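You operate a simulated robot arm through the tools that you are given. There is no shell and no other tool. Be economical: measure what you need, move in short steps, check, and stop when the job is done.

You are at the controls of a simulated robot arm. One attempt, no reset.

Task
Wipe the dirty guide plate clean, one pass with each of two pads.
Fine: use the purple pad and the green pad and put both back where they lay; the third pad and the tray stay put.

The check looks at the end state, three seconds after you hand in, the way a careful person would. Anything else that was tipped, shoved, dropped, spilled or broken makes it a failure.

Robot
A 7-joint arm with a two-finger parallel gripper, fixed in place. Base frame: the origin is at the foot of the arm, x ahead of it, y to its left, z up; the work surface is at about z = 800. Readings come in mm, degrees, newtons and seconds.
With the tool pointing down near the work surface it reaches from about 300 to 700 mm from the base axis. Its first joint turns from -66.0 to 66.0 degrees. Payload 1.57 kg.
Tool frame: the origin (TCP) lies between the finger pads and is the grasp point; the fingertips stand 30 mm ahead of it; z points along the fingers, y is the line along which they close. Largest opening 110 mm; finger width 24, thickness 12; the body of the gripper, 48 by 112 mm, starts 78 mm behind the TCP.
Orientation is that of the tool frame in the base frame, as a unit quaternion [x, y, z, w]. With the fingers straight down and closing along the base's y, the tool's x points along the base's -x, its y along +y and its z along -z.

Tools
- The arm moves only by the tool move_arm. Its argument "commands" is a list of rows, each an object (a shift or turn left out is 0, a gripper value left out holds the last) with "dp": the shift along the base's x, y, z in m, a list of three; "angular": the turn, a rotation vector about the base's x, y, z in degrees, a list of three; "claw": the gripper command, from -1 (shut) to 1 (fully open), values between in proportion. In form: [{"dp": [x, y, z], "angular": [rx, ry, rz], "claw": claw}, ...]. A call has 1 to 8 rows; each row is the pose to reach, as a shift and turn from the pose commanded when the call began. A row lasts 0.2 s, in which the tool goes at most 50 mm and 8.6 degrees; a call with a longer step from one row to the next is refused whole, and so is a gripper value outside its range. A pose out of reach is approached as far as the arm can. The call stops where the force on the tool passes 40 N (or 10 N more than at its start, if that is more) or the arm is blocked; 0.2 s more then pass. Each finger travels about 108 mm/s and halts on what it meets, pressing with about 27 N; the grip force reading is that of the motor and also rises with nothing between the fingers. The clock runs only during rows and for 0.2 s after the last one: add rows that repeat a pose to give the fingers time. It gives the time, the measured TCP pose, the force on the tool (base axes), the opening and the grip force at its end, in the units of the frame above (readings bear some noise), and new pictures: "views" is both (left out), scene, wrist or none.
- Cameras (640 x 400 px; columns grow to the right, rows downward): "scene" is fixed at [153.8, -387.6, 1393.4]; the picture's right is [0.85, -0.53, 0.00], its down [-0.35, -0.57, -0.74] and it looks along [0.39, 0.63, -0.67] (base axes); focal length 322 px, centre (320, 200). "wrist" rides on the gripper at [-36, 0, -80] in the tool frame; the picture's right is [0.00, -1.00, 0.00], its down [0.97, 0.00, -0.24] and it looks along [0.24, 0.00, 0.97] (tool axes); focal length 218 px, centre (320, 200).
- probe_pixels(camera, pixels): for up to 12 pixels [column, row] of the newest picture of that camera ("zoom" is the newest enlarged one), the place [x, y, z] in the base frame of the surface seen there, good to about 3 mm. The clock stands still meanwhile.
- zoom(camera, box): a new picture of the part [left, top, right, bottom] of that camera's present view, enlarged. The clock stands still meanwhile.
- job_done(): hands the job in; it is judged then, once.

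Work in short steps. Measure before you move; look again where a grasp or a placing could have gone wrong, and mend it. You have 80 turns and 120 pictures in all, those below and enlarged ones among them. Open the gripper and draw the arm clear of the work before you hand the job in, unless the task says otherwise; then end with one line.

The tools are called as a command line: name --argument value ..., lists and objects as JSON in quotes. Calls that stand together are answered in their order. move_arm: Moves the arm, as the interface text tells. Its arguments: {"type":"object","properties":{"commands":{"type":"array","items":{"type":"object","properties":{"dp":{"type":"array","items":{"type":"number"}},"angular":{"type":"array","items":{"type":"number"}},"claw":{"type":"number"}}}},"views":{"type":"string","enum":["both","scene","wrist","none"]}},"required":["commands"]} The other tools are called the same way: probe_pixels (camera, pixels) gives the place of the surface under pixels of a picture; zoom (camera, box) takes an enlarged picture of a part of a camera's view; job_done () hands the job in.

At the start:

```text
clock: 0.0
eef_pos: [444.3, 56.6, 1130.1]
orientation: [0.0, 1.0, 0.0, 0.0]
force: [-0.3, -0.1, -0.3]
grip_width: 109.8
finger_force: 0.1
```

scene: 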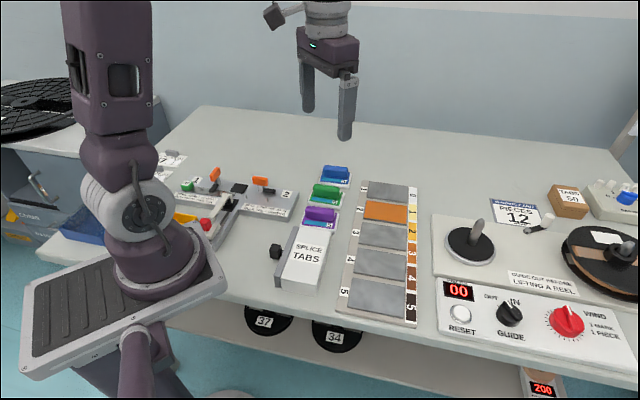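
wrist: 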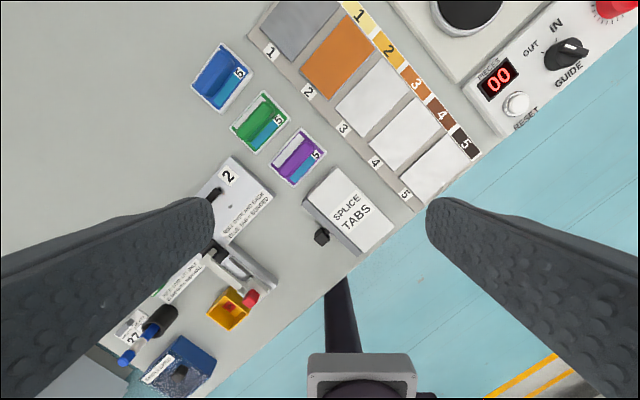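

The pictures show three pads (blue, green, purple) in trays and a five-plate strip whose plate 2 is orange. I zoom in on both for detail.

zoom --camera "scene" --box '[260, 150, 440, 330]'

zoom --camera "wrist" --box '[180, 0, 500, 260]'

zoom --camera "scene" --box '[300, 155, 360, 240]'

```text
2.22 times, centred on (350, 240) of scene
```

zoom: 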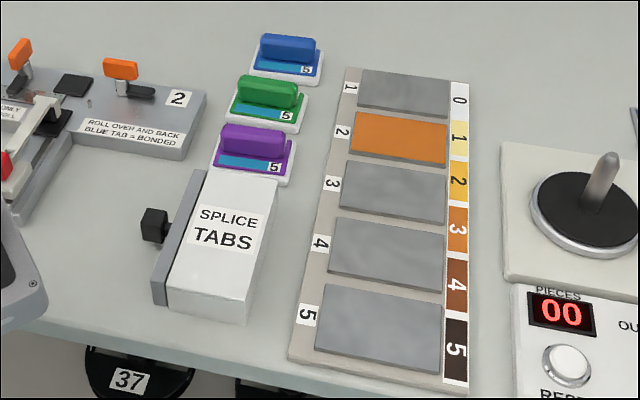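

```text
1.54 times, centred on (340, 130) of wrist
```

zoom: 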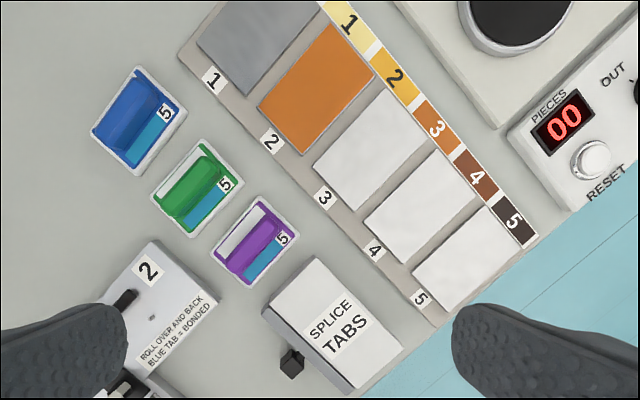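

```text
4.71 times, centred on (330, 198) of scene
```

zoom: 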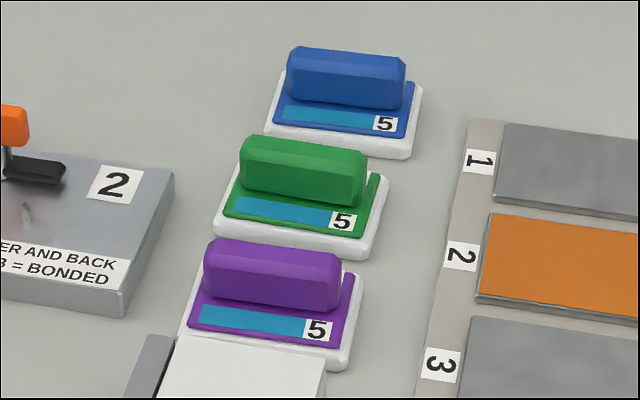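

Plate 2 is the dirty one, coated orange. I probe the pads, handles and plate corners, first on the last zoom picture (scene, centred on 330,198), then on the wrist view.

probe_pixels --camera "zoom" --pixels '[[215, 245], [338, 260], [270, 275], [203, 318], [335, 352], [347, 280], [248, 142], [365, 160], [235, 215], [352, 240], [180, 328], [335, 368]]'

probe_pixels --camera "wrist" --pixels '[[344, 16], [373, 50], [329, 97], [303, 66], [338, 50], [290, 30], [365, 100], [315, 97], [395, 65], [296, 154], [259, 118], [219, 72]]'

```text
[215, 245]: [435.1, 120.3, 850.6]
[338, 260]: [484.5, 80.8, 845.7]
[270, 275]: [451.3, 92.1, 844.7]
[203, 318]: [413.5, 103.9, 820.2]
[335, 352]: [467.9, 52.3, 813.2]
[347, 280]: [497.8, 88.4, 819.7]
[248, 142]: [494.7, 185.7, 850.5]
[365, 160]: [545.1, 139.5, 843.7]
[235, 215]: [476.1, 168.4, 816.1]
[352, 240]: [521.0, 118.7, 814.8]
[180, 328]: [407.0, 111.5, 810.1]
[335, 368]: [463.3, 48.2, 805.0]
```

```text
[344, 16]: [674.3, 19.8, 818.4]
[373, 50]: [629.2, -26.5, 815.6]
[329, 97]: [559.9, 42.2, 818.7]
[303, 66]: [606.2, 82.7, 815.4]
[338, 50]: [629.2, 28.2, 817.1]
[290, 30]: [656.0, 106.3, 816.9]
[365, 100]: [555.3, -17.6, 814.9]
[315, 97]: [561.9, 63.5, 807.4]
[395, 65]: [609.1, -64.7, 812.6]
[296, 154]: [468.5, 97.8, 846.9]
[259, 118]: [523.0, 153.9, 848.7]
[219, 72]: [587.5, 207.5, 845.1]
```

Handles run along about (0.73,-0.68), the same as the plate's long axis; plate 2 is about 95x63 mm centred near (617,28), top z≈817. I yaw −42° and go above the purple pad to see it from closer up.

move_arm --commands '[{"dp": [0.003, 0.008, -0.03], "angular": [0, 0, -7]}, {"dp": [0.006, 0.016, -0.06], "angular": [0, 0, -14]}, {"dp": [0.009, 0.024, -0.09], "angular": [0, 0, -21]}, {"dp": [0.012, 0.032, -0.12], "angular": [0, 0, -28]}, {"dp": [0.015, 0.04, -0.14], "angular": [0, 0, -35]}, {"dp": [0.015, 0.042, -0.15], "angular": [0, 0, -42]}, {"dp": [0.015, 0.042, -0.15], "angular": [0, 0, -42]}]'

```text
clock: 1.6
eef_pos: [458.8, 99.3, 980.5]
orientation: [0.36, 0.933, 0.0, 0.0]
force: [-0.3, -0.6, 0.0]
grip_width: 110.0
finger_force: 0.0
```

scene: 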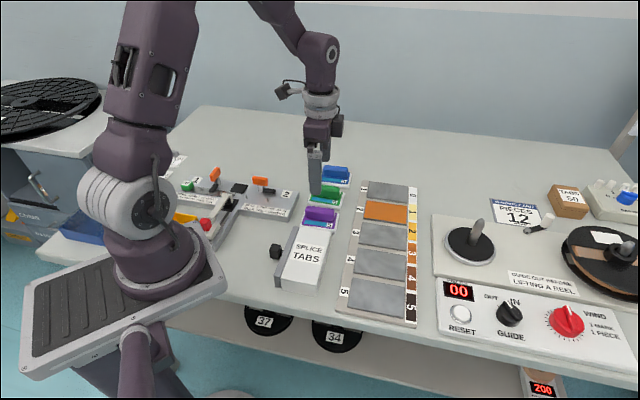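
wrist: 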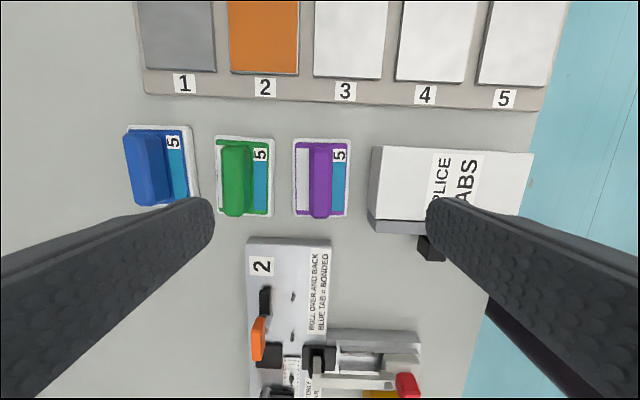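

Yaw is well aligned with pads and plates. I zoom on the pads and probe their edges.

zoom --camera "wrist" --box '[200, 120, 380, 230]'

probe_pixels --camera "wrist" --pixels '[[375, 150], [372, 212], [390, 180], [320, 235], [320, 147], [320, 212], [320, 180], [237, 148], [237, 210], [231, 71], [297, 73], [420, 180]]'

```text
3.56 times, centred on (290, 175) of wrist
```

zoom: 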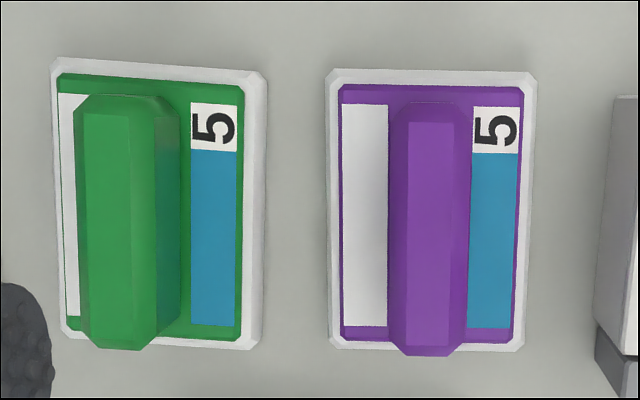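

```text
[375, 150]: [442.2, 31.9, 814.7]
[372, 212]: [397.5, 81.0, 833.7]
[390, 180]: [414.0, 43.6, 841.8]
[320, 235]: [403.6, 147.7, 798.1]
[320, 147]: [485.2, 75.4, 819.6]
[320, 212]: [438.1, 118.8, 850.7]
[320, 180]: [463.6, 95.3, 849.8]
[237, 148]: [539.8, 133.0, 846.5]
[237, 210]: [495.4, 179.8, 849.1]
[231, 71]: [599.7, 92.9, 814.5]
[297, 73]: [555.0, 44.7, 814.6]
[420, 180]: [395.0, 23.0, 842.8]
```

Probe handle edges and pad edges precisely in the zoom picture.

probe_pixels --camera "zoom" --pixels '[[428, 125], [428, 330], [410, 230], [448, 230], [428, 230], [348, 95], [515, 98], [345, 335], [510, 335], [100, 220], [150, 220], [533, 300]]'

probe_pixels --camera "wrist" --pixels '[[300, 5], [318, 5], [265, 10], [315, 70], [300, 40], [307, 40], [265, 76], [330, 40], [240, 10], [290, 10]]'

```text
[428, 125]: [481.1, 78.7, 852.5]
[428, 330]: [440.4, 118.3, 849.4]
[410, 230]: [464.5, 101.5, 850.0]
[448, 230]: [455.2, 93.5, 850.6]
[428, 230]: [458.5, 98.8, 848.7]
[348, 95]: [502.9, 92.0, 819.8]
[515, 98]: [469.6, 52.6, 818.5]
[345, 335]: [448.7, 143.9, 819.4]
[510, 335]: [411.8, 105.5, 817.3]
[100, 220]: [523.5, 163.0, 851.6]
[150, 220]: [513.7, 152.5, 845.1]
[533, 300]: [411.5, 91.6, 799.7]
```

```text
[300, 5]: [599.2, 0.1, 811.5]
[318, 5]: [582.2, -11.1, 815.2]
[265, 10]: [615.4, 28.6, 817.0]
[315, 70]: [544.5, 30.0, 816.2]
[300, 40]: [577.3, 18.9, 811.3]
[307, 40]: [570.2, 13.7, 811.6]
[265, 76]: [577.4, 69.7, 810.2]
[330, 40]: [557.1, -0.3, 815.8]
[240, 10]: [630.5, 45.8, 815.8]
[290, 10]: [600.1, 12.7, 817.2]
```

The purple handle is centred at about (459,98.5), top z 850, pad top 819. I descend with a 55 mm opening to TCP z≈854.

move_arm --commands '[{"dp": [0, -0.0005, -0.02], "claw": 0.0}, {"dp": [0, -0.0005, -0.05], "claw": 0.0}, {"dp": [0, -0.0005, -0.08], "claw": 0.0}, {"dp": [0, -0.0005, -0.105], "claw": 0.0}, {"dp": [0, -0.0005, -0.12], "claw": 0.0}, {"dp": [0, -0.0005, -0.1265], "claw": 0.0}, {"dp": [0, -0.0005, -0.1265], "claw": 0.0}]'

```text
clock: 3.2
eef_pos: [459.9, 99.4, 853.3]
orientation: [0.358, 0.934, 0.001, 0.0]
force: [-0.2, -0.2, 0.3]
grip_width: 55.1
finger_force: 0.2
```

scene: 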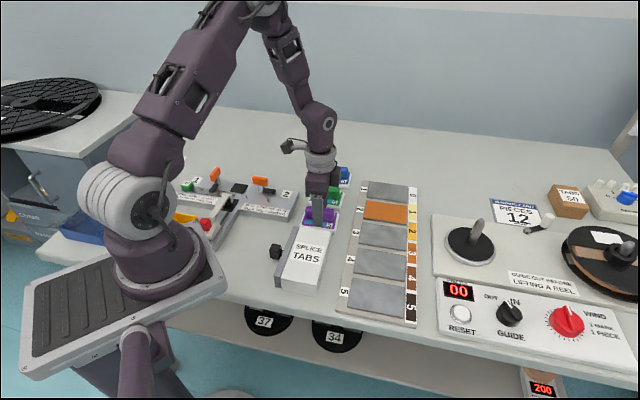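
wrist: 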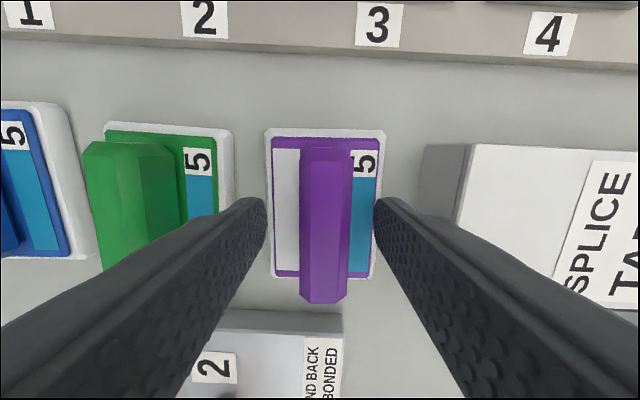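

The handle sits ~5 px right of the mid-finger line, i.e. ~1.6 mm toward −v. I shift and close.

move_arm --commands '[{"dp": [-0.0011, -0.0012, 0]}, {"dp": [-0.0011, -0.0012, 0], "claw": -0.4}, {"dp": [-0.0011, -0.0012, 0], "claw": -1}, {"dp": [-0.0011, -0.0012, 0], "claw": -1}, {"dp": [-0.0011, -0.0012, 0], "claw": -1}]' --views "wrist"

```text
clock: 4.4
eef_pos: [458.6, 98.8, 852.9]
orientation: [0.358, 0.934, 0.0, 0.0]
force: [-0.5, 1.1, -0.9]
grip_width: 21.1
finger_force: 27.0
```

wrist: 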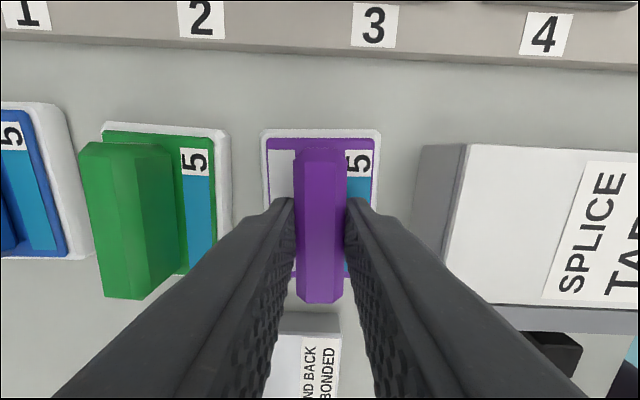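

Gripped at 21 mm opening. I lift straight up 70 mm and check that only the pad comes along and the tray stays.

move_arm --commands '[{"dp": [0, 0, 0.005]}, {"dp": [0, 0, 0.015]}, {"dp": [0, 0, 0.035]}, {"dp": [0, 0, 0.055]}, {"dp": [0, 0, 0.07]}, {"dp": [0, 0, 0.07]}]'

```text
clock: 5.8
eef_pos: [459.0, 99.7, 923.7]
orientation: [0.359, 0.933, -0.001, 0.0]
force: [0.1, 0.1, -0.2]
grip_width: 21.2
finger_force: 27.5
```

scene: 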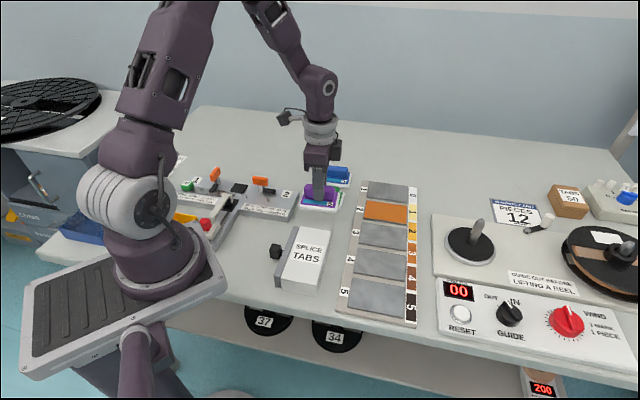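
wrist: 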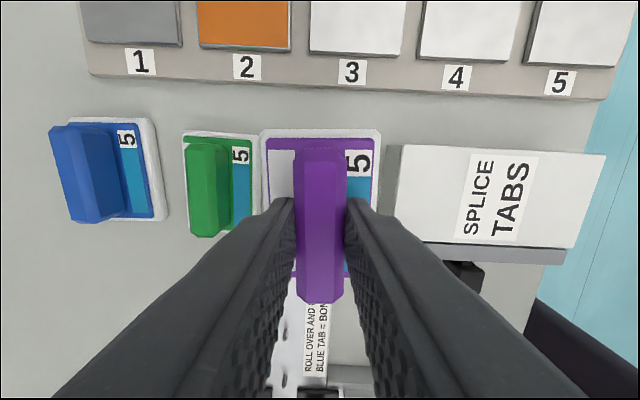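

The white block is the pad's own sole, so pad bottom = TCP − 53 mm; the table beneath is empty. Before wiping I probe the chart strip and the surroundings past the plate's far end, plus plate corners and sole size.

probe_pixels --camera "scene" --pixels '[[368, 202], [408, 206], [405, 222], [363, 217], [411, 210], [420, 210], [434, 225], [445, 222], [411, 195], [387, 212]]'

probe_pixels --camera "wrist" --pixels '[[263, 133], [378, 133], [271, 143], [370, 143], [201, 44], [288, 50], [201, 5], [290, 5]]'

zoom --camera "scene" --box '[280, 130, 440, 230]'

```text
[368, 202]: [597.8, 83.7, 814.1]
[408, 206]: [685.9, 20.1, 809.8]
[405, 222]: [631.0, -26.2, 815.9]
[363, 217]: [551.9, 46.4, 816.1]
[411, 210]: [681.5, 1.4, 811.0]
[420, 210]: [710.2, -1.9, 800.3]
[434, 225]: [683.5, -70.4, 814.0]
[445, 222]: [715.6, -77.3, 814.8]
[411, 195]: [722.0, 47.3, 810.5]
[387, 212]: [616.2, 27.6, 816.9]
```

```text
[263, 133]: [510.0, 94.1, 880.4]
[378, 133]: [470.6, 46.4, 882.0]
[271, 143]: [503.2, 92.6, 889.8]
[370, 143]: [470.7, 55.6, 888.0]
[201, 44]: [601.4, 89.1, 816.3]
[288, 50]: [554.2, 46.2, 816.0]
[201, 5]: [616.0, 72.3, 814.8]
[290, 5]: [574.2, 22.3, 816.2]
```

```text
4.00 times, centred on (360, 180) of scene
```

zoom: 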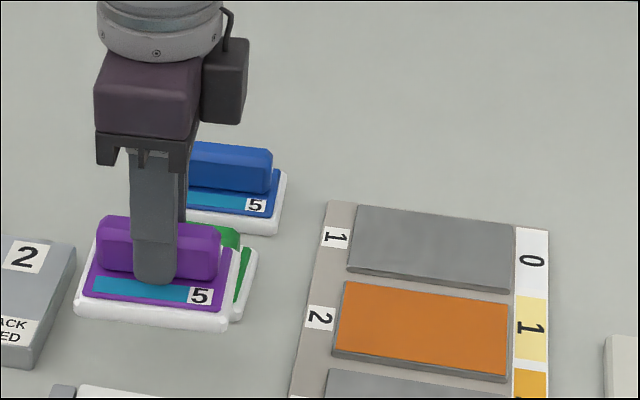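

Plate 2: corners (600,88),(554,45),(631,−26),(675,20), so centre (615,31.5), about 104x63, and the sole is ~62 wide: a lengthwise stroke covers it. I move above the start point, 38 mm short of centre, at (587,57), z 890.

move_arm --commands '[{"dp": [0.025, -0.008, 0]}, {"dp": [0.06, -0.02, 0]}, {"dp": [0.095, -0.031, 0]}, {"dp": [0.12, -0.039, 0]}, {"dp": [0.128, -0.042, -0.01]}, {"dp": [0.128, -0.042, -0.033]}, {"dp": [0.128, -0.042, -0.033]}]'

```text
clock: 7.4
eef_pos: [587.6, 55.8, 890.4]
orientation: [0.358, 0.934, 0.0, 0.0]
force: [0.1, 0.4, -0.2]
grip_width: 21.1
finger_force: 26.8
```

scene: 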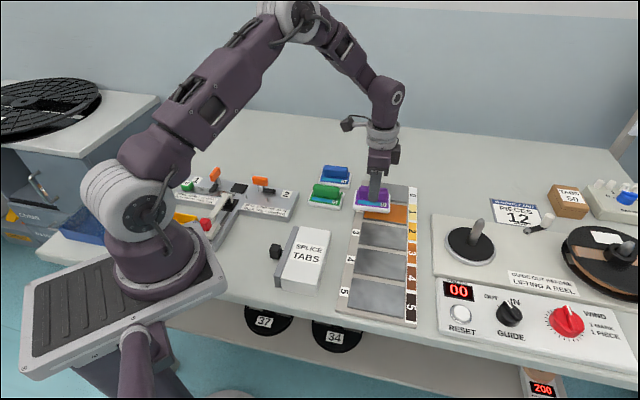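
wrist: 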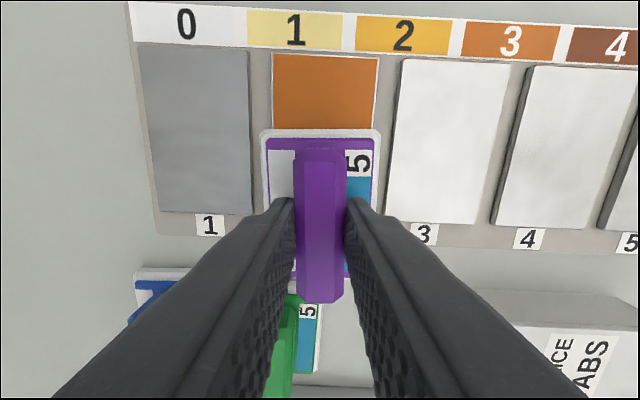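

The sole is about 1.5 mm too far to +v of the plate (plate edges at columns 272–378). I correct that and lower in small steps until contact.

move_arm --commands '[{"dp": [-0.001, -0.0011, -0.008]}, {"dp": [-0.001, -0.0011, -0.015]}, {"dp": [-0.001, -0.0011, -0.018]}, {"dp": [-0.001, -0.0011, -0.02]}]' --views "none"

```text
clock: 8.4
eef_pos: [585.7, 54.0, 869.8]
orientation: [0.359, 0.933, -0.001, -0.001]
force: [-0.2, -0.7, -0.2]
grip_width: 21.1
finger_force: 28.2
```

move_arm --commands '[{"dp": [0, 0, -0.001]}, {"dp": [0, 0, -0.002]}, {"dp": [0, 0, -0.002]}]' --views "scene"

```text
clock: 9.2
eef_pos: [584.6, 55.5, 869.6]
orientation: [0.358, 0.934, 0.0, -0.001]
force: [0.3, -0.3, 6.1]
grip_width: 20.8
finger_force: 27.3
```

scene: 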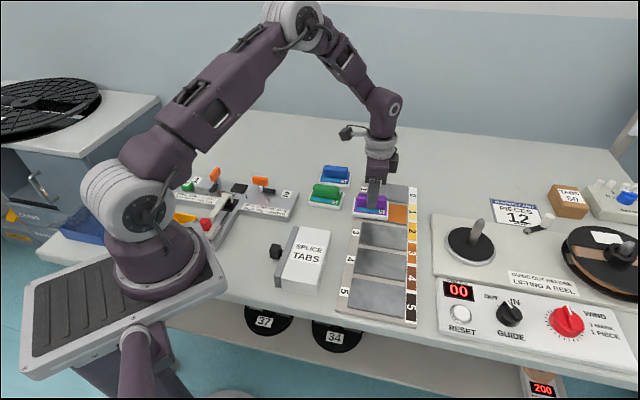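

Contact at ~6 N down force. Now one steady stroke of 78 mm along the plate axis (0.735,−0.678).

move_arm --commands '[{"dp": [0.0074, -0.0068, -0.0003]}, {"dp": [0.0147, -0.0136, -0.0005]}, {"dp": [0.0221, -0.0203, -0.0005]}, {"dp": [0.0294, -0.0271, -0.0005]}, {"dp": [0.0368, -0.0339, -0.0005]}, {"dp": [0.0441, -0.0407, -0.0005]}, {"dp": [0.0515, -0.0475, -0.0005]}, {"dp": [0.0573, -0.0529, -0.0005]}]'

```text
clock: 11.0
eef_pos: [643.0, 2.9, 869.0]
orientation: [0.358, 0.934, 0.001, -0.001]
force: [-1.1, 1.3, 4.2]
grip_width: 21.2
finger_force: 27.0
```

scene: 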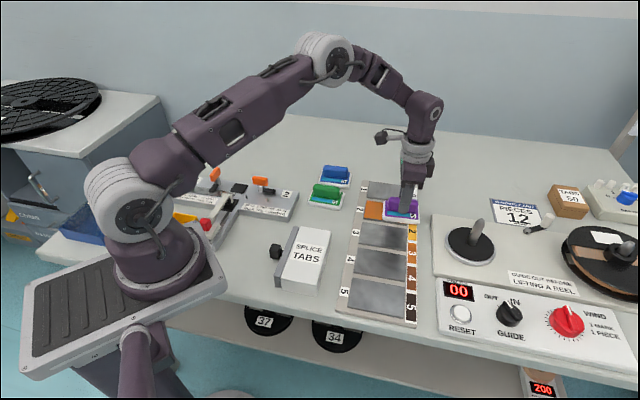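
wrist: 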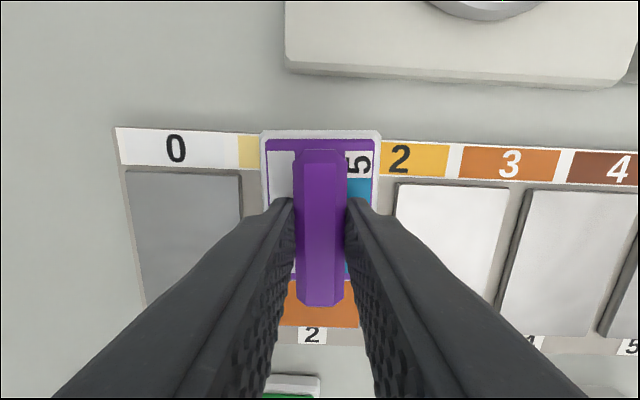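

Near end of plate 2 still looks orange. I lift straight up to end the pass and look at the plate and the pad gauge.

move_arm --commands '[{"dp": [0, 0, 0.01]}, {"dp": [0, 0, 0.03]}, {"dp": [-0.02, 0.019, 0.055]}, {"dp": [-0.05, 0.046, 0.065]}, {"dp": [-0.086, 0.079, 0.065]}, {"dp": [-0.11, 0.101, 0.065]}, {"dp": [-0.11, 0.101, 0.065]}]'

```text
clock: 12.6
eef_pos: [531.3, 103.9, 935.3]
orientation: [0.358, 0.934, 0.0, -0.001]
force: [0.3, 0.7, -0.1]
grip_width: 21.3
finger_force: 26.9
```

scene: 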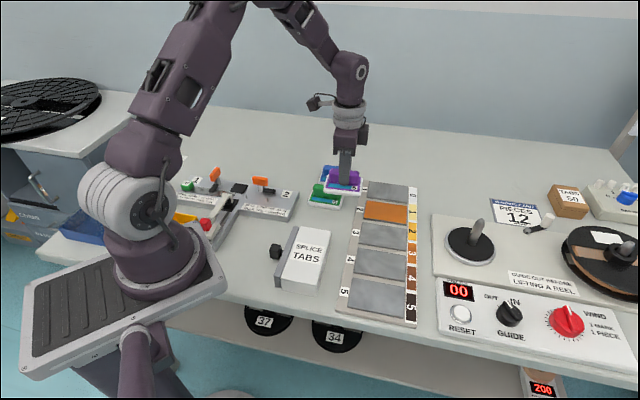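
wrist: 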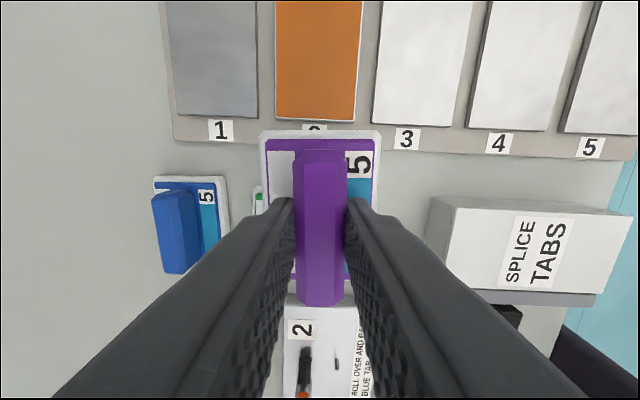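

The plate's appearance seems unchanged; I zoom to compare its shade with the chart and with the first picture.

zoom --camera "scene" --box '[300, 150, 440, 250]'

zoom --camera "wrist" --box '[240, 0, 400, 200]'

```text
4.00 times, centred on (370, 200) of scene
```

zoom: 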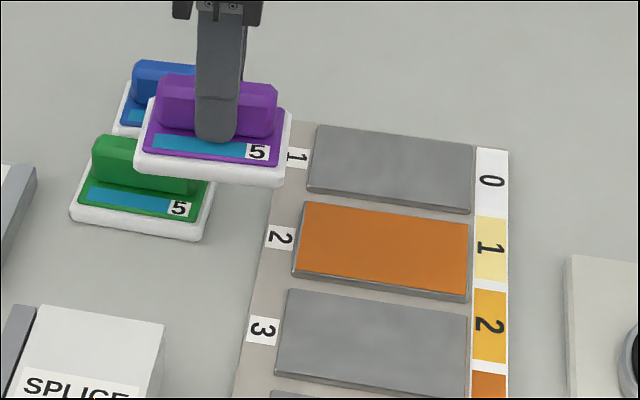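

```text
2.00 times, centred on (320, 100) of wrist
```

zoom: 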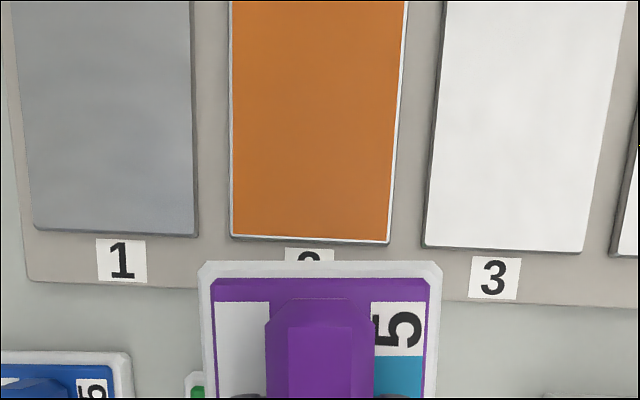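

The plate still shows chart grade 3 and the gauge still reads 5, so the pass wasn't effective. The wrist view suggests a yaw misfit of ~2.5°; I probe the long strip edges to get its direction.

probe_pixels --camera "scene" --pixels '[[413, 193], [412, 316], [362, 188], [345, 293], [412, 215], [412, 280], [358, 215], [350, 258]]'

probe_pixels --camera "wrist" --pixels '[[178, 138], [630, 158], [220, 130], [590, 147], [319, 3], [315, 115], [278, 60], [359, 60], [280, 110], [281, 10]]'

```text
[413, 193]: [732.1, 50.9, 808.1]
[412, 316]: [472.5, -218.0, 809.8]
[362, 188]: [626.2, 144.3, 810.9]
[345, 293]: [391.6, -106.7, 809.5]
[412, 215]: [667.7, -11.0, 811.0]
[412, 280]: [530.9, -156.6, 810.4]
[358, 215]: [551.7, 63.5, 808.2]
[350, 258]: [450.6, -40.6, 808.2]
```

```text
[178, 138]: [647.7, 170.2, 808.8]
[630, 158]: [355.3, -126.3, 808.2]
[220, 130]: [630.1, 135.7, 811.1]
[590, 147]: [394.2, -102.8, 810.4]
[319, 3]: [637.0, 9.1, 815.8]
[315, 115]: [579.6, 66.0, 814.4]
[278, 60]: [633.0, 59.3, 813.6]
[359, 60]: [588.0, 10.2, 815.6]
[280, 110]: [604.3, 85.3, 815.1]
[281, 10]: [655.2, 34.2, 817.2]
```

The strip's true yaw is −44.7°, and plate 2 is centred at (614.4,31.4). I turn a further −2.7° and go to the start 45 mm short of centre, hovering at z≈878.

move_arm --commands '[{"dp": [0.02, -0.016, 0], "angular": [0, 0, -1.3]}, {"dp": [0.04, -0.032, -0.01], "angular": [0, 0, -2.7]}, {"dp": [0.0511, -0.0409, -0.03], "angular": [0, 0, -2.7]}, {"dp": [0.0511, -0.0409, -0.05], "angular": [0, 0, -2.7]}, {"dp": [0.0511, -0.0409, -0.0575], "angular": [0, 0, -2.7]}, {"dp": [0.0511, -0.0409, -0.0575], "angular": [0, 0, -2.7]}]'

```text
clock: 14.0
eef_pos: [583.8, 62.8, 876.9]
orientation: [0.38, 0.925, 0.001, 0.0]
force: [-0.4, -0.8, -0.1]
grip_width: 21.3
finger_force: 27.0
```

scene: 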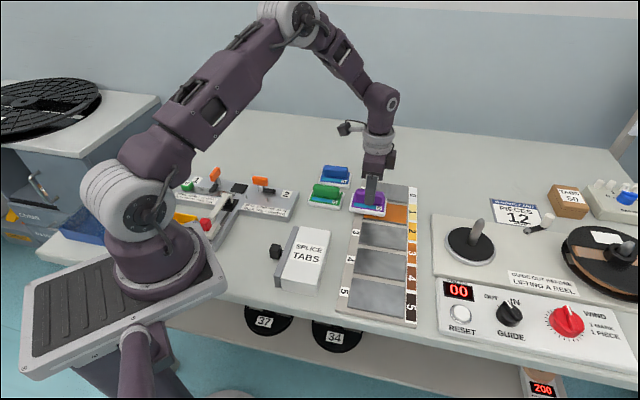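
wrist: 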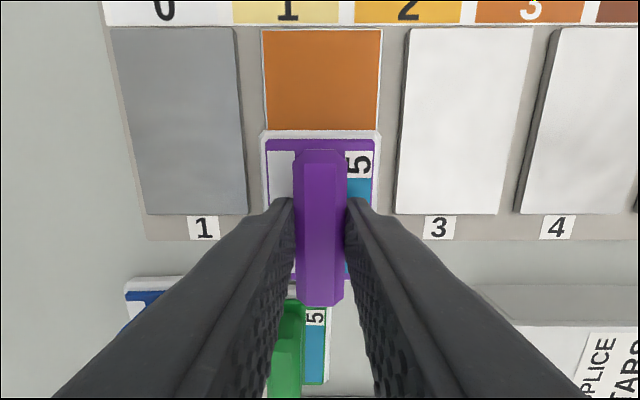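

Now the pad lines up with the plate exactly (edges 262–382 for both). I lower to contact with a firmer press.

move_arm --commands '[{"dp": [0, 0, -0.005]}, {"dp": [0, 0, -0.008]}, {"dp": [0, 0, -0.0095]}, {"dp": [0, 0, -0.0105]}]' --views "none"

```text
clock: 15.0
eef_pos: [583.9, 62.5, 866.9]
orientation: [0.381, 0.925, 0.001, 0.001]
force: [-4.9, 2.4, 22.9]
grip_width: 21.2
finger_force: 27.1
```

23 N is more than wanted and z sank to 866.9; I ease up 1.5 mm and look.

move_arm --commands '[{"dp": [0, 0, 0.0015]}, {"dp": [0, 0, 0.0015]}]'

zoom --camera "scene" --box '[320, 160, 430, 240]'

```text
clock: 15.6
eef_pos: [582.3, 62.0, 867.3]
orientation: [0.38, 0.925, 0.0, -0.001]
force: [1.0, -0.3, 3.5]
grip_width: 21.0
finger_force: 26.6
```

scene: 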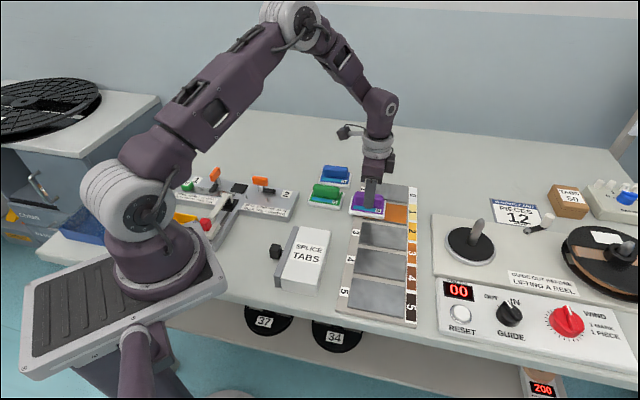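
wrist: 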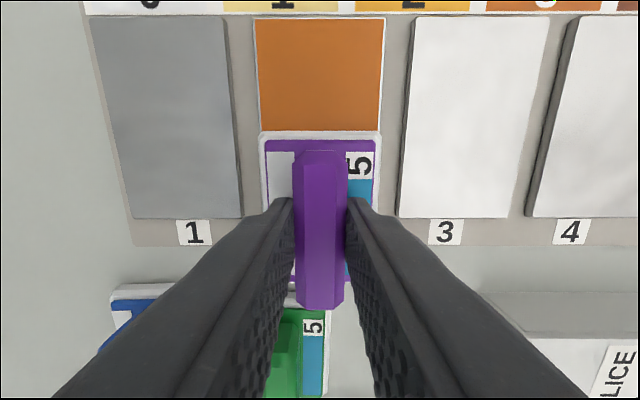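

```text
5.00 times, centred on (375, 200) of scene
```

zoom: 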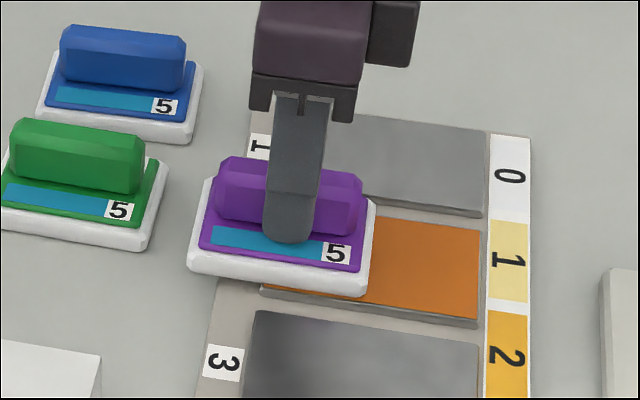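

The pad looks nearly level, contact force 3.5 N. One stroke of 92 mm along the plate axis, pressing a little more through the middle.

move_arm --commands '[{"dp": [0.0082, -0.0081, -0.001]}, {"dp": [0.0164, -0.0161, -0.002]}, {"dp": [0.0246, -0.0242, -0.003]}, {"dp": [0.0328, -0.0323, -0.003]}, {"dp": [0.0409, -0.0404, -0.003]}, {"dp": [0.0491, -0.0484, -0.003]}, {"dp": [0.0573, -0.0565, -0.002]}, {"dp": [0.0655, -0.0646, -0.001]}]'

```text
clock: 17.4
eef_pos: [647.1, -2.8, 865.2]
orientation: [0.381, 0.924, -0.001, -0.001]
force: [0.2, 0.8, -1.3]
grip_width: 21.1
finger_force: 26.5
```

scene: 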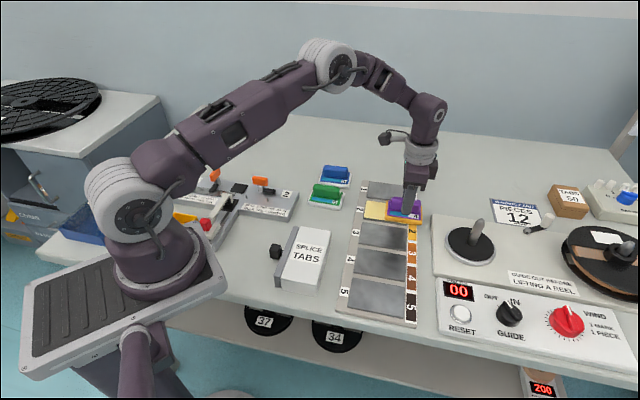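
wrist: 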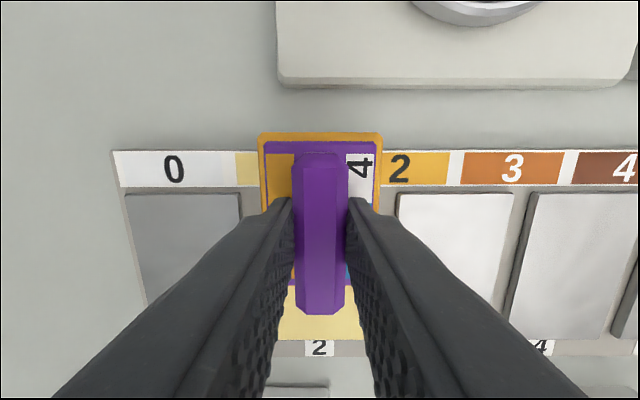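

The plate has dropped to grade 1, the purple pad's gauge to 4 and its sole picked up the dirt: the pass registered. I lift and carry the pad back over its original spot, undoing the 2.7° turn.

move_arm --commands '[{"dp": [0, 0, 0.015]}, {"dp": [0, 0, 0.06]}, {"dp": [-0.035, 0.019, 0.065]}, {"dp": [-0.075, 0.04, 0.065], "angular": [0, 0, 1]}, {"dp": [-0.115, 0.061, 0.065], "angular": [0, 0, 2]}, {"dp": [-0.155, 0.082, 0.065], "angular": [0, 0, 2.7]}, {"dp": [-0.1909, 0.1005, 0.055], "angular": [0, 0, 2.7]}, {"dp": [-0.1909, 0.1005, 0.03], "angular": [0, 0, 2.7]}]'

```text
clock: 19.2
eef_pos: [456.2, 100.1, 896.6]
orientation: [0.359, 0.933, 0.001, 0.0]
force: [-0.8, -0.2, -0.2]
grip_width: 20.8
finger_force: 27.8
```

scene: 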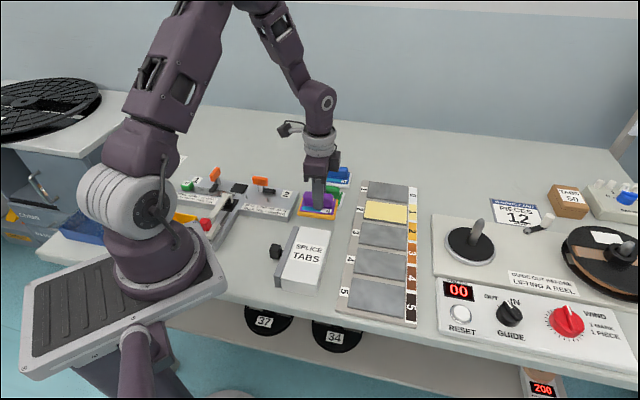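
wrist: 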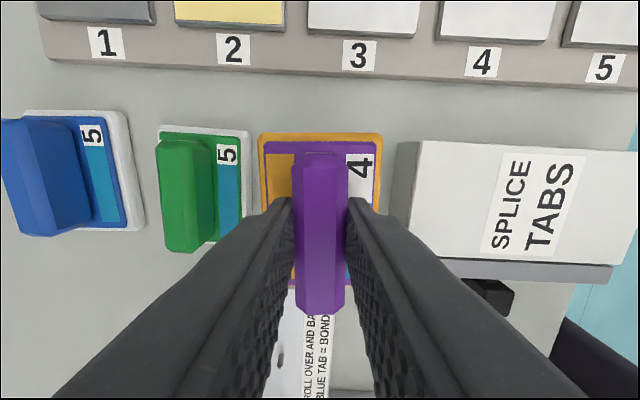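

Over the spot. I probe the pad's front corners in the wrist view to check for slip in the grip.

probe_pixels --camera "wrist" --pixels '[[262, 136], [379, 136], [268, 145], [373, 145], [300, 305], [340, 305], [320, 158], [320, 290]]'

zoom --camera "scene" --box '[280, 170, 360, 230]'

```text
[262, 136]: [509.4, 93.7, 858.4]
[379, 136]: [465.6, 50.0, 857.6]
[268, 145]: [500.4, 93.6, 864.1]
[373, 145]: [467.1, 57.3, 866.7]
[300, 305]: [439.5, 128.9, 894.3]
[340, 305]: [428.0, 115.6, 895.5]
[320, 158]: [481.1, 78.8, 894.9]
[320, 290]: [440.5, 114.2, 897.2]
```

```text
6.67 times, centred on (320, 200) of scene
```

zoom: 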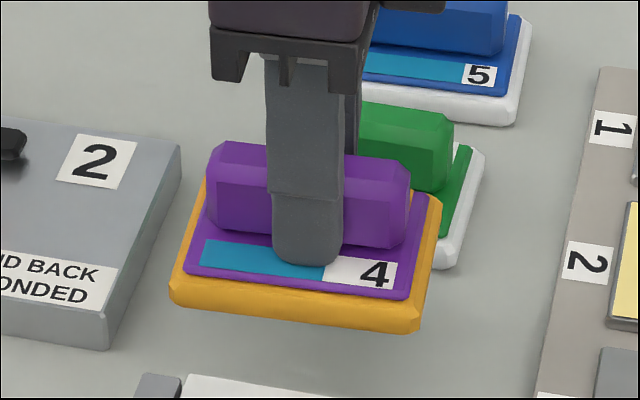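

The pad has slid 3 mm up in the fingers, so it will touch down at about TCP 850. I lower to just above the table and check the pose.

move_arm --commands '[{"dp": [0, 0, -0.015]}, {"dp": [0, 0, -0.03]}, {"dp": [0, 0, -0.04]}, {"dp": [0, 0, -0.043]}, {"dp": [0, 0, -0.043]}]' --views "wrist"

```text
clock: 20.4
eef_pos: [457.1, 98.5, 853.4]
orientation: [0.359, 0.934, 0.0, 0.001]
force: [-0.2, -0.1, -1.0]
grip_width: 21.3
finger_force: 27.3
```

wrist: 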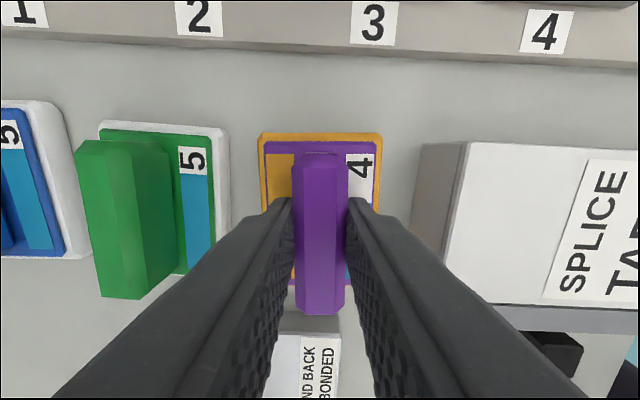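

The view matches the grasp picture to within ~1 mm. I lower to contact with a 1 mm nudge forward.

move_arm --commands '[{"dp": [0.0007, -0.0007, -0.0015]}, {"dp": [0.0007, -0.0007, -0.003]}, {"dp": [0.0007, -0.0007, -0.004]}, {"dp": [0.0007, -0.0007, -0.004]}]' --views "none"

```text
clock: 21.4
eef_pos: [458.5, 97.9, 847.8]
orientation: [0.359, 0.933, 0.001, 0.0]
force: [-0.5, -0.9, 0.2]
grip_width: 21.0
finger_force: 27.0
```

move_arm --commands '[{"dp": [0, 0, -0.001]}, {"dp": [0, 0, -0.002]}, {"dp": [0, 0, -0.002]}]' --views "scene"

zoom --camera "scene" --box '[280, 170, 360, 230]'

```text
clock: 22.2
eef_pos: [458.0, 97.2, 847.4]
orientation: [0.359, 0.933, 0.001, 0.0]
force: [-5.0, -2.6, 33.8]
grip_width: 20.9
finger_force: 26.6
```

scene: 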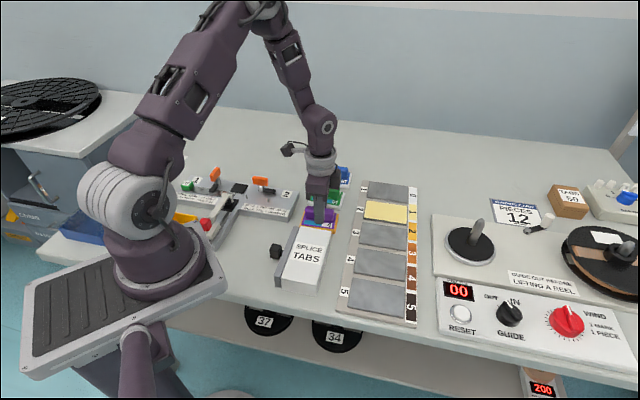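

```text
6.67 times, centred on (320, 200) of scene
```

zoom: 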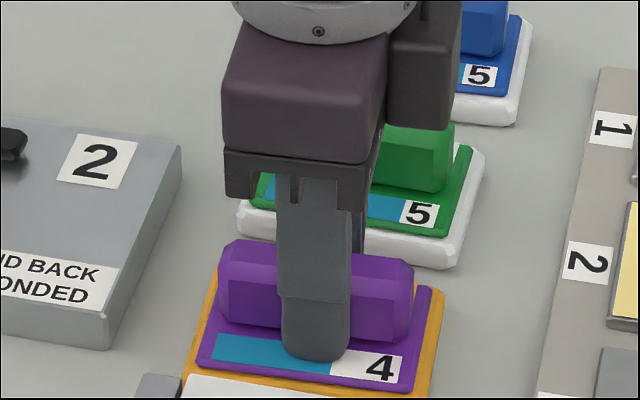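

Firm contact; I ease up 1.5 mm, then open the fingers to about 55 mm.

move_arm --commands '[{"dp": [0, 0, 0.0015]}, {"dp": [0, 0, 0.0015], "claw": -0.4}, {"dp": [0, 0, 0.0015], "claw": 0.0}, {"dp": [0, 0, 0.0015], "claw": 0.0}]' --views "wrist"

```text
clock: 23.2
eef_pos: [459.0, 97.5, 848.9]
orientation: [0.359, 0.933, 0.0, 0.0]
force: [-0.8, 0.4, 0.0]
grip_width: 54.9
finger_force: 0.0
```

wrist: 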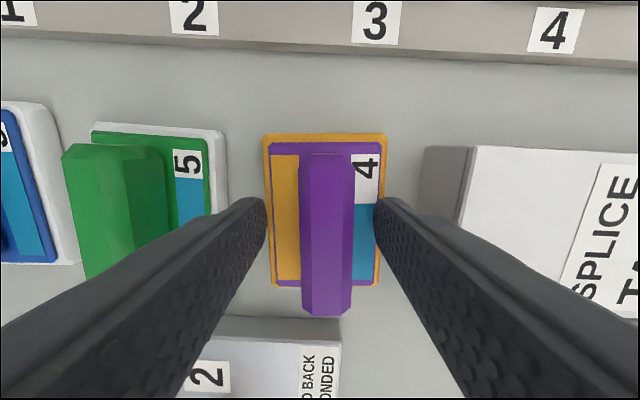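

Released. I rise 130 mm straight up, then shift over the green pad, looking at both.

move_arm --commands '[{"dp": [0, 0, 0.02]}, {"dp": [0, 0, 0.06]}, {"dp": [0, 0, 0.1]}, {"dp": [0.01, 0.01, 0.125]}, {"dp": [0.035, 0.035, 0.13]}, {"dp": [0.059, 0.06, 0.13]}, {"dp": [0.059, 0.06, 0.13]}]'

zoom --camera "wrist" --box '[250, 120, 430, 230]'

```text
clock: 24.8
eef_pos: [516.6, 156.7, 979.8]
orientation: [0.359, 0.933, 0.0, 0.0]
force: [-0.4, -0.3, -0.5]
grip_width: 55.3
finger_force: 0.0
```

scene: 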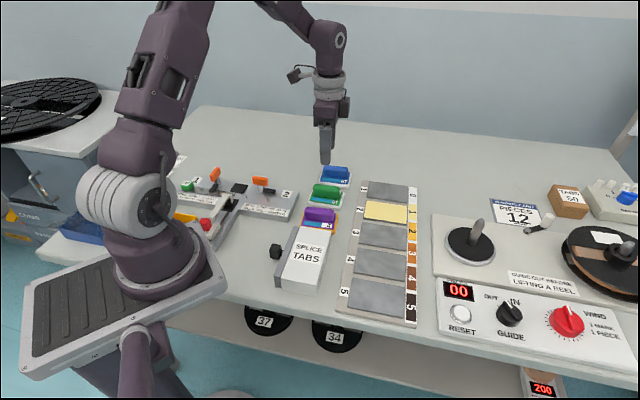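
wrist: 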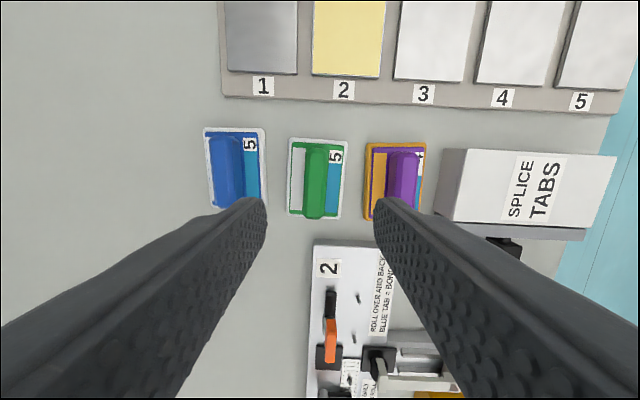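

```text
3.56 times, centred on (340, 175) of wrist
```

zoom: 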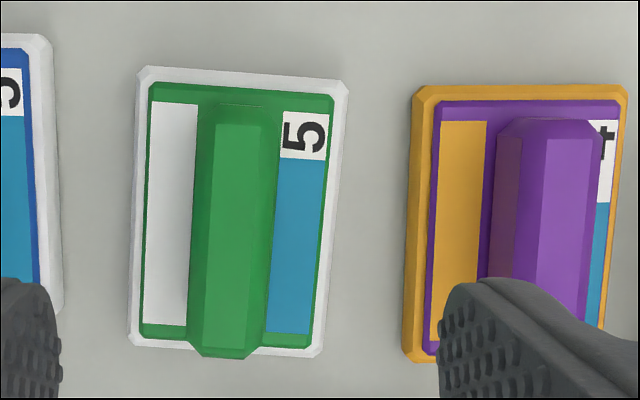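

The green pad is yawed ~4° clockwise relative to the tool. I probe its handle and corners, and purple's replaced corners against the originals (502.9,92),(469.6,52.6).

probe_pixels --camera "zoom" --pixels '[[240, 130], [228, 330], [234, 230], [212, 230], [258, 230], [155, 92], [328, 105], [148, 330], [308, 340], [442, 110], [610, 108], [436, 338]]'

probe_pixels --camera "scene" --pixels '[[320, 213], [308, 212], [332, 215], [304, 228], [331, 236], [326, 190], [317, 189], [338, 191]]'

```text
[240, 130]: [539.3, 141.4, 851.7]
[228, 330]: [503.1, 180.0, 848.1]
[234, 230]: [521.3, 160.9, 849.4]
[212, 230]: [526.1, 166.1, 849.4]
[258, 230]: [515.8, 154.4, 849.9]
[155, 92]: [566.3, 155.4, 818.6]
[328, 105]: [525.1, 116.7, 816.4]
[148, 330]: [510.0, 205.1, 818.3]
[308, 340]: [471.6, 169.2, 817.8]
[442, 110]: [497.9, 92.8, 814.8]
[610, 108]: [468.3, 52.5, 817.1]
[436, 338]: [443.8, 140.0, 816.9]
```

```text
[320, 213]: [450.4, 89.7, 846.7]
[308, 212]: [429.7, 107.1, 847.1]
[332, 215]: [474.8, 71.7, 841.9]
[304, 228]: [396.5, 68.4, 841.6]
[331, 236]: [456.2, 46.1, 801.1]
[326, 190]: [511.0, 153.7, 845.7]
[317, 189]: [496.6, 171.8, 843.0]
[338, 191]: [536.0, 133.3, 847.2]
```

I compare purple's place with the start by taking the same scene zoom as at the beginning.

zoom --camera "scene" --box '[300, 155, 360, 240]'

```text
4.71 times, centred on (330, 198) of scene
```

zoom: 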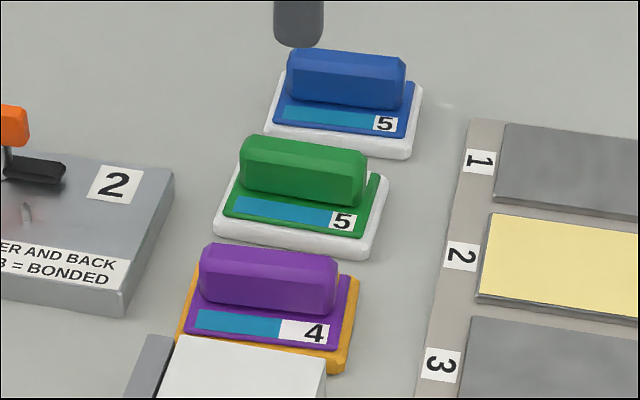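

Purple is within ~3 mm of its place, fine. Green's handle is centred at about (520.7,161), yaw ≈ −46.3°. I turn −4.3° and descend to TCP z≈851.

move_arm --commands '[{"dp": [0.002, 0.002, -0.01], "angular": [0, 0, -2.2], "claw": 0.0}, {"dp": [0.004, 0.0042, -0.035], "angular": [0, 0, -4.3]}, {"dp": [0.004, 0.0042, -0.07], "angular": [0, 0, -4.3]}, {"dp": [0.004, 0.0042, -0.1], "angular": [0, 0, -4.3]}, {"dp": [0.004, 0.0042, -0.12], "angular": [0, 0, -4.3]}, {"dp": [0.004, 0.0042, -0.128], "angular": [0, 0, -4.3]}, {"dp": [0.004, 0.0042, -0.128], "angular": [0, 0, -4.3]}]' --views "wrist"

```text
clock: 26.4
eef_pos: [520.5, 160.7, 850.9]
orientation: [0.393, 0.919, 0.0, 0.001]
force: [-0.4, -0.8, 0.1]
grip_width: 55.0
finger_force: 0.0
```

wrist: 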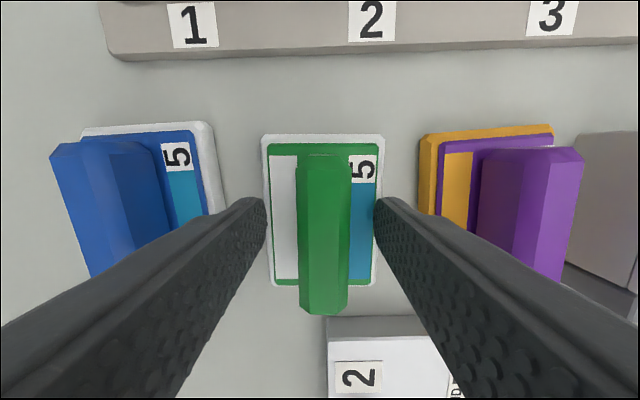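

Well aligned (handle centre at col 323, 1 mm right). I nudge and close the fingers.

move_arm --commands '[{"dp": [-0.0006, -0.0006, 0]}, {"dp": [-0.0006, -0.0006, 0], "claw": -0.4}, {"dp": [-0.0006, -0.0006, 0], "claw": -1}, {"dp": [-0.0006, -0.0006, 0], "claw": -1}, {"dp": [-0.0006, -0.0006, 0], "claw": -1}]' --views "wrist"

```text
clock: 27.6
eef_pos: [521.7, 161.2, 850.1]
orientation: [0.394, 0.919, 0.0, 0.0]
force: [-0.9, -0.1, 0.8]
grip_width: 21.1
finger_force: 27.0
```

wrist: 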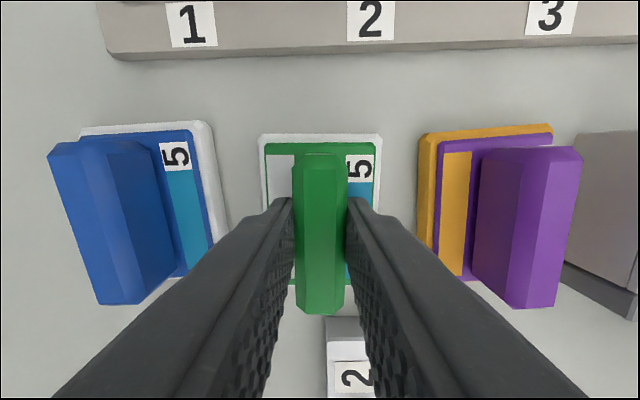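

Gripped. I lift 70 mm, carry to the same start point (582.4,63), turn +1.7° to match the plate, and hover.

move_arm --commands '[{"dp": [0, 0, 0.008]}, {"dp": [0, 0, 0.04]}, {"dp": [0, 0, 0.07]}, {"dp": [0.02, -0.032, 0.07], "angular": [0, 0, 0.8]}, {"dp": [0.045, -0.071, 0.07], "angular": [0, 0, 1.7]}, {"dp": [0.0617, -0.0974, 0.06], "angular": [0, 0, 1.7]}, {"dp": [0.0617, -0.0974, 0.027], "angular": [0, 0, 1.7]}, {"dp": [0.0617, -0.0974, 0.027], "angular": [0, 0, 1.7]}]'

```text
clock: 29.4
eef_pos: [582.5, 65.2, 878.1]
orientation: [0.379, 0.925, 0.0, 0.0]
force: [-0.3, 0.2, 0.4]
grip_width: 21.2
finger_force: 26.9
```

scene: 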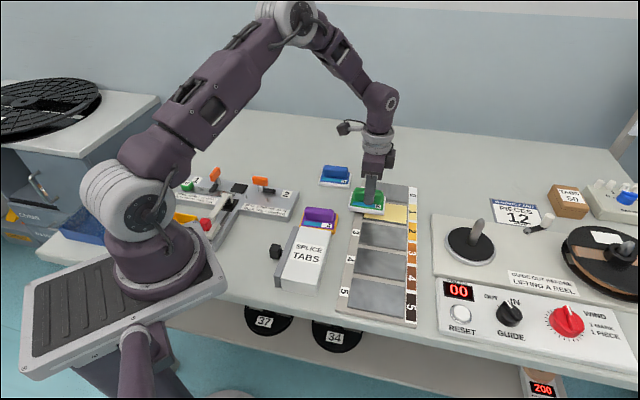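
wrist: 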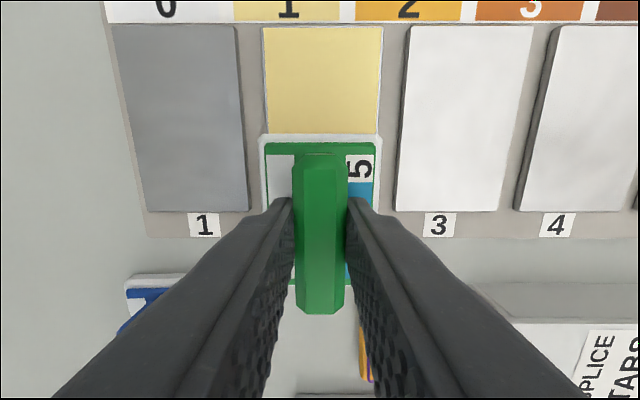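

Aligned within a millimetre. I lower gently to contact.

move_arm --commands '[{"dp": [-0.0005, -0.0006, -0.006]}, {"dp": [-0.0005, -0.0006, -0.009]}, {"dp": [-0.0005, -0.0006, -0.0105]}, {"dp": [-0.0005, -0.0006, -0.0115]}]' --views "none"

```text
clock: 30.4
eef_pos: [581.6, 63.1, 866.3]
orientation: [0.38, 0.925, 0.001, 0.0]
force: [0.2, 0.2, -0.5]
grip_width: 21.3
finger_force: 26.8
```

move_arm --commands '[{"dp": [0, 0, -0.0008]}, {"dp": [0, 0, -0.0015]}]' --views "none"

```text
clock: 31.0
eef_pos: [582.0, 62.4, 865.9]
orientation: [0.379, 0.925, 0.001, 0.0]
force: [1.3, -0.8, 0.6]
grip_width: 21.0
finger_force: 27.0
```

move_arm --commands '[{"dp": [0, 0, -0.0008]}, {"dp": [0, 0, -0.0015]}, {"dp": [0, 0, -0.0015]}]' --views "wrist"

```text
clock: 31.8
eef_pos: [581.9, 62.4, 864.7]
orientation: [0.38, 0.925, 0.001, 0.002]
force: [-2.7, 0.6, 23.5]
grip_width: 21.1
finger_force: 27.5
```

wrist: 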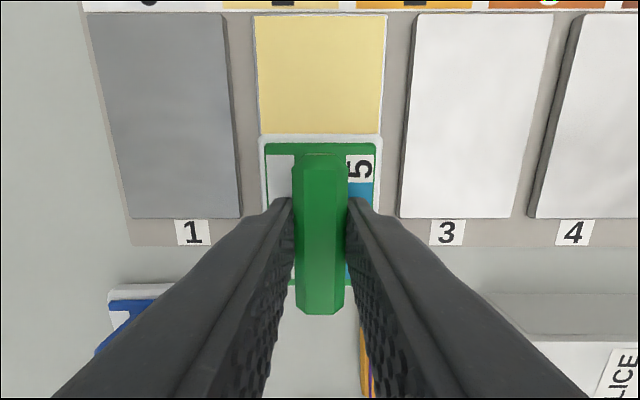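

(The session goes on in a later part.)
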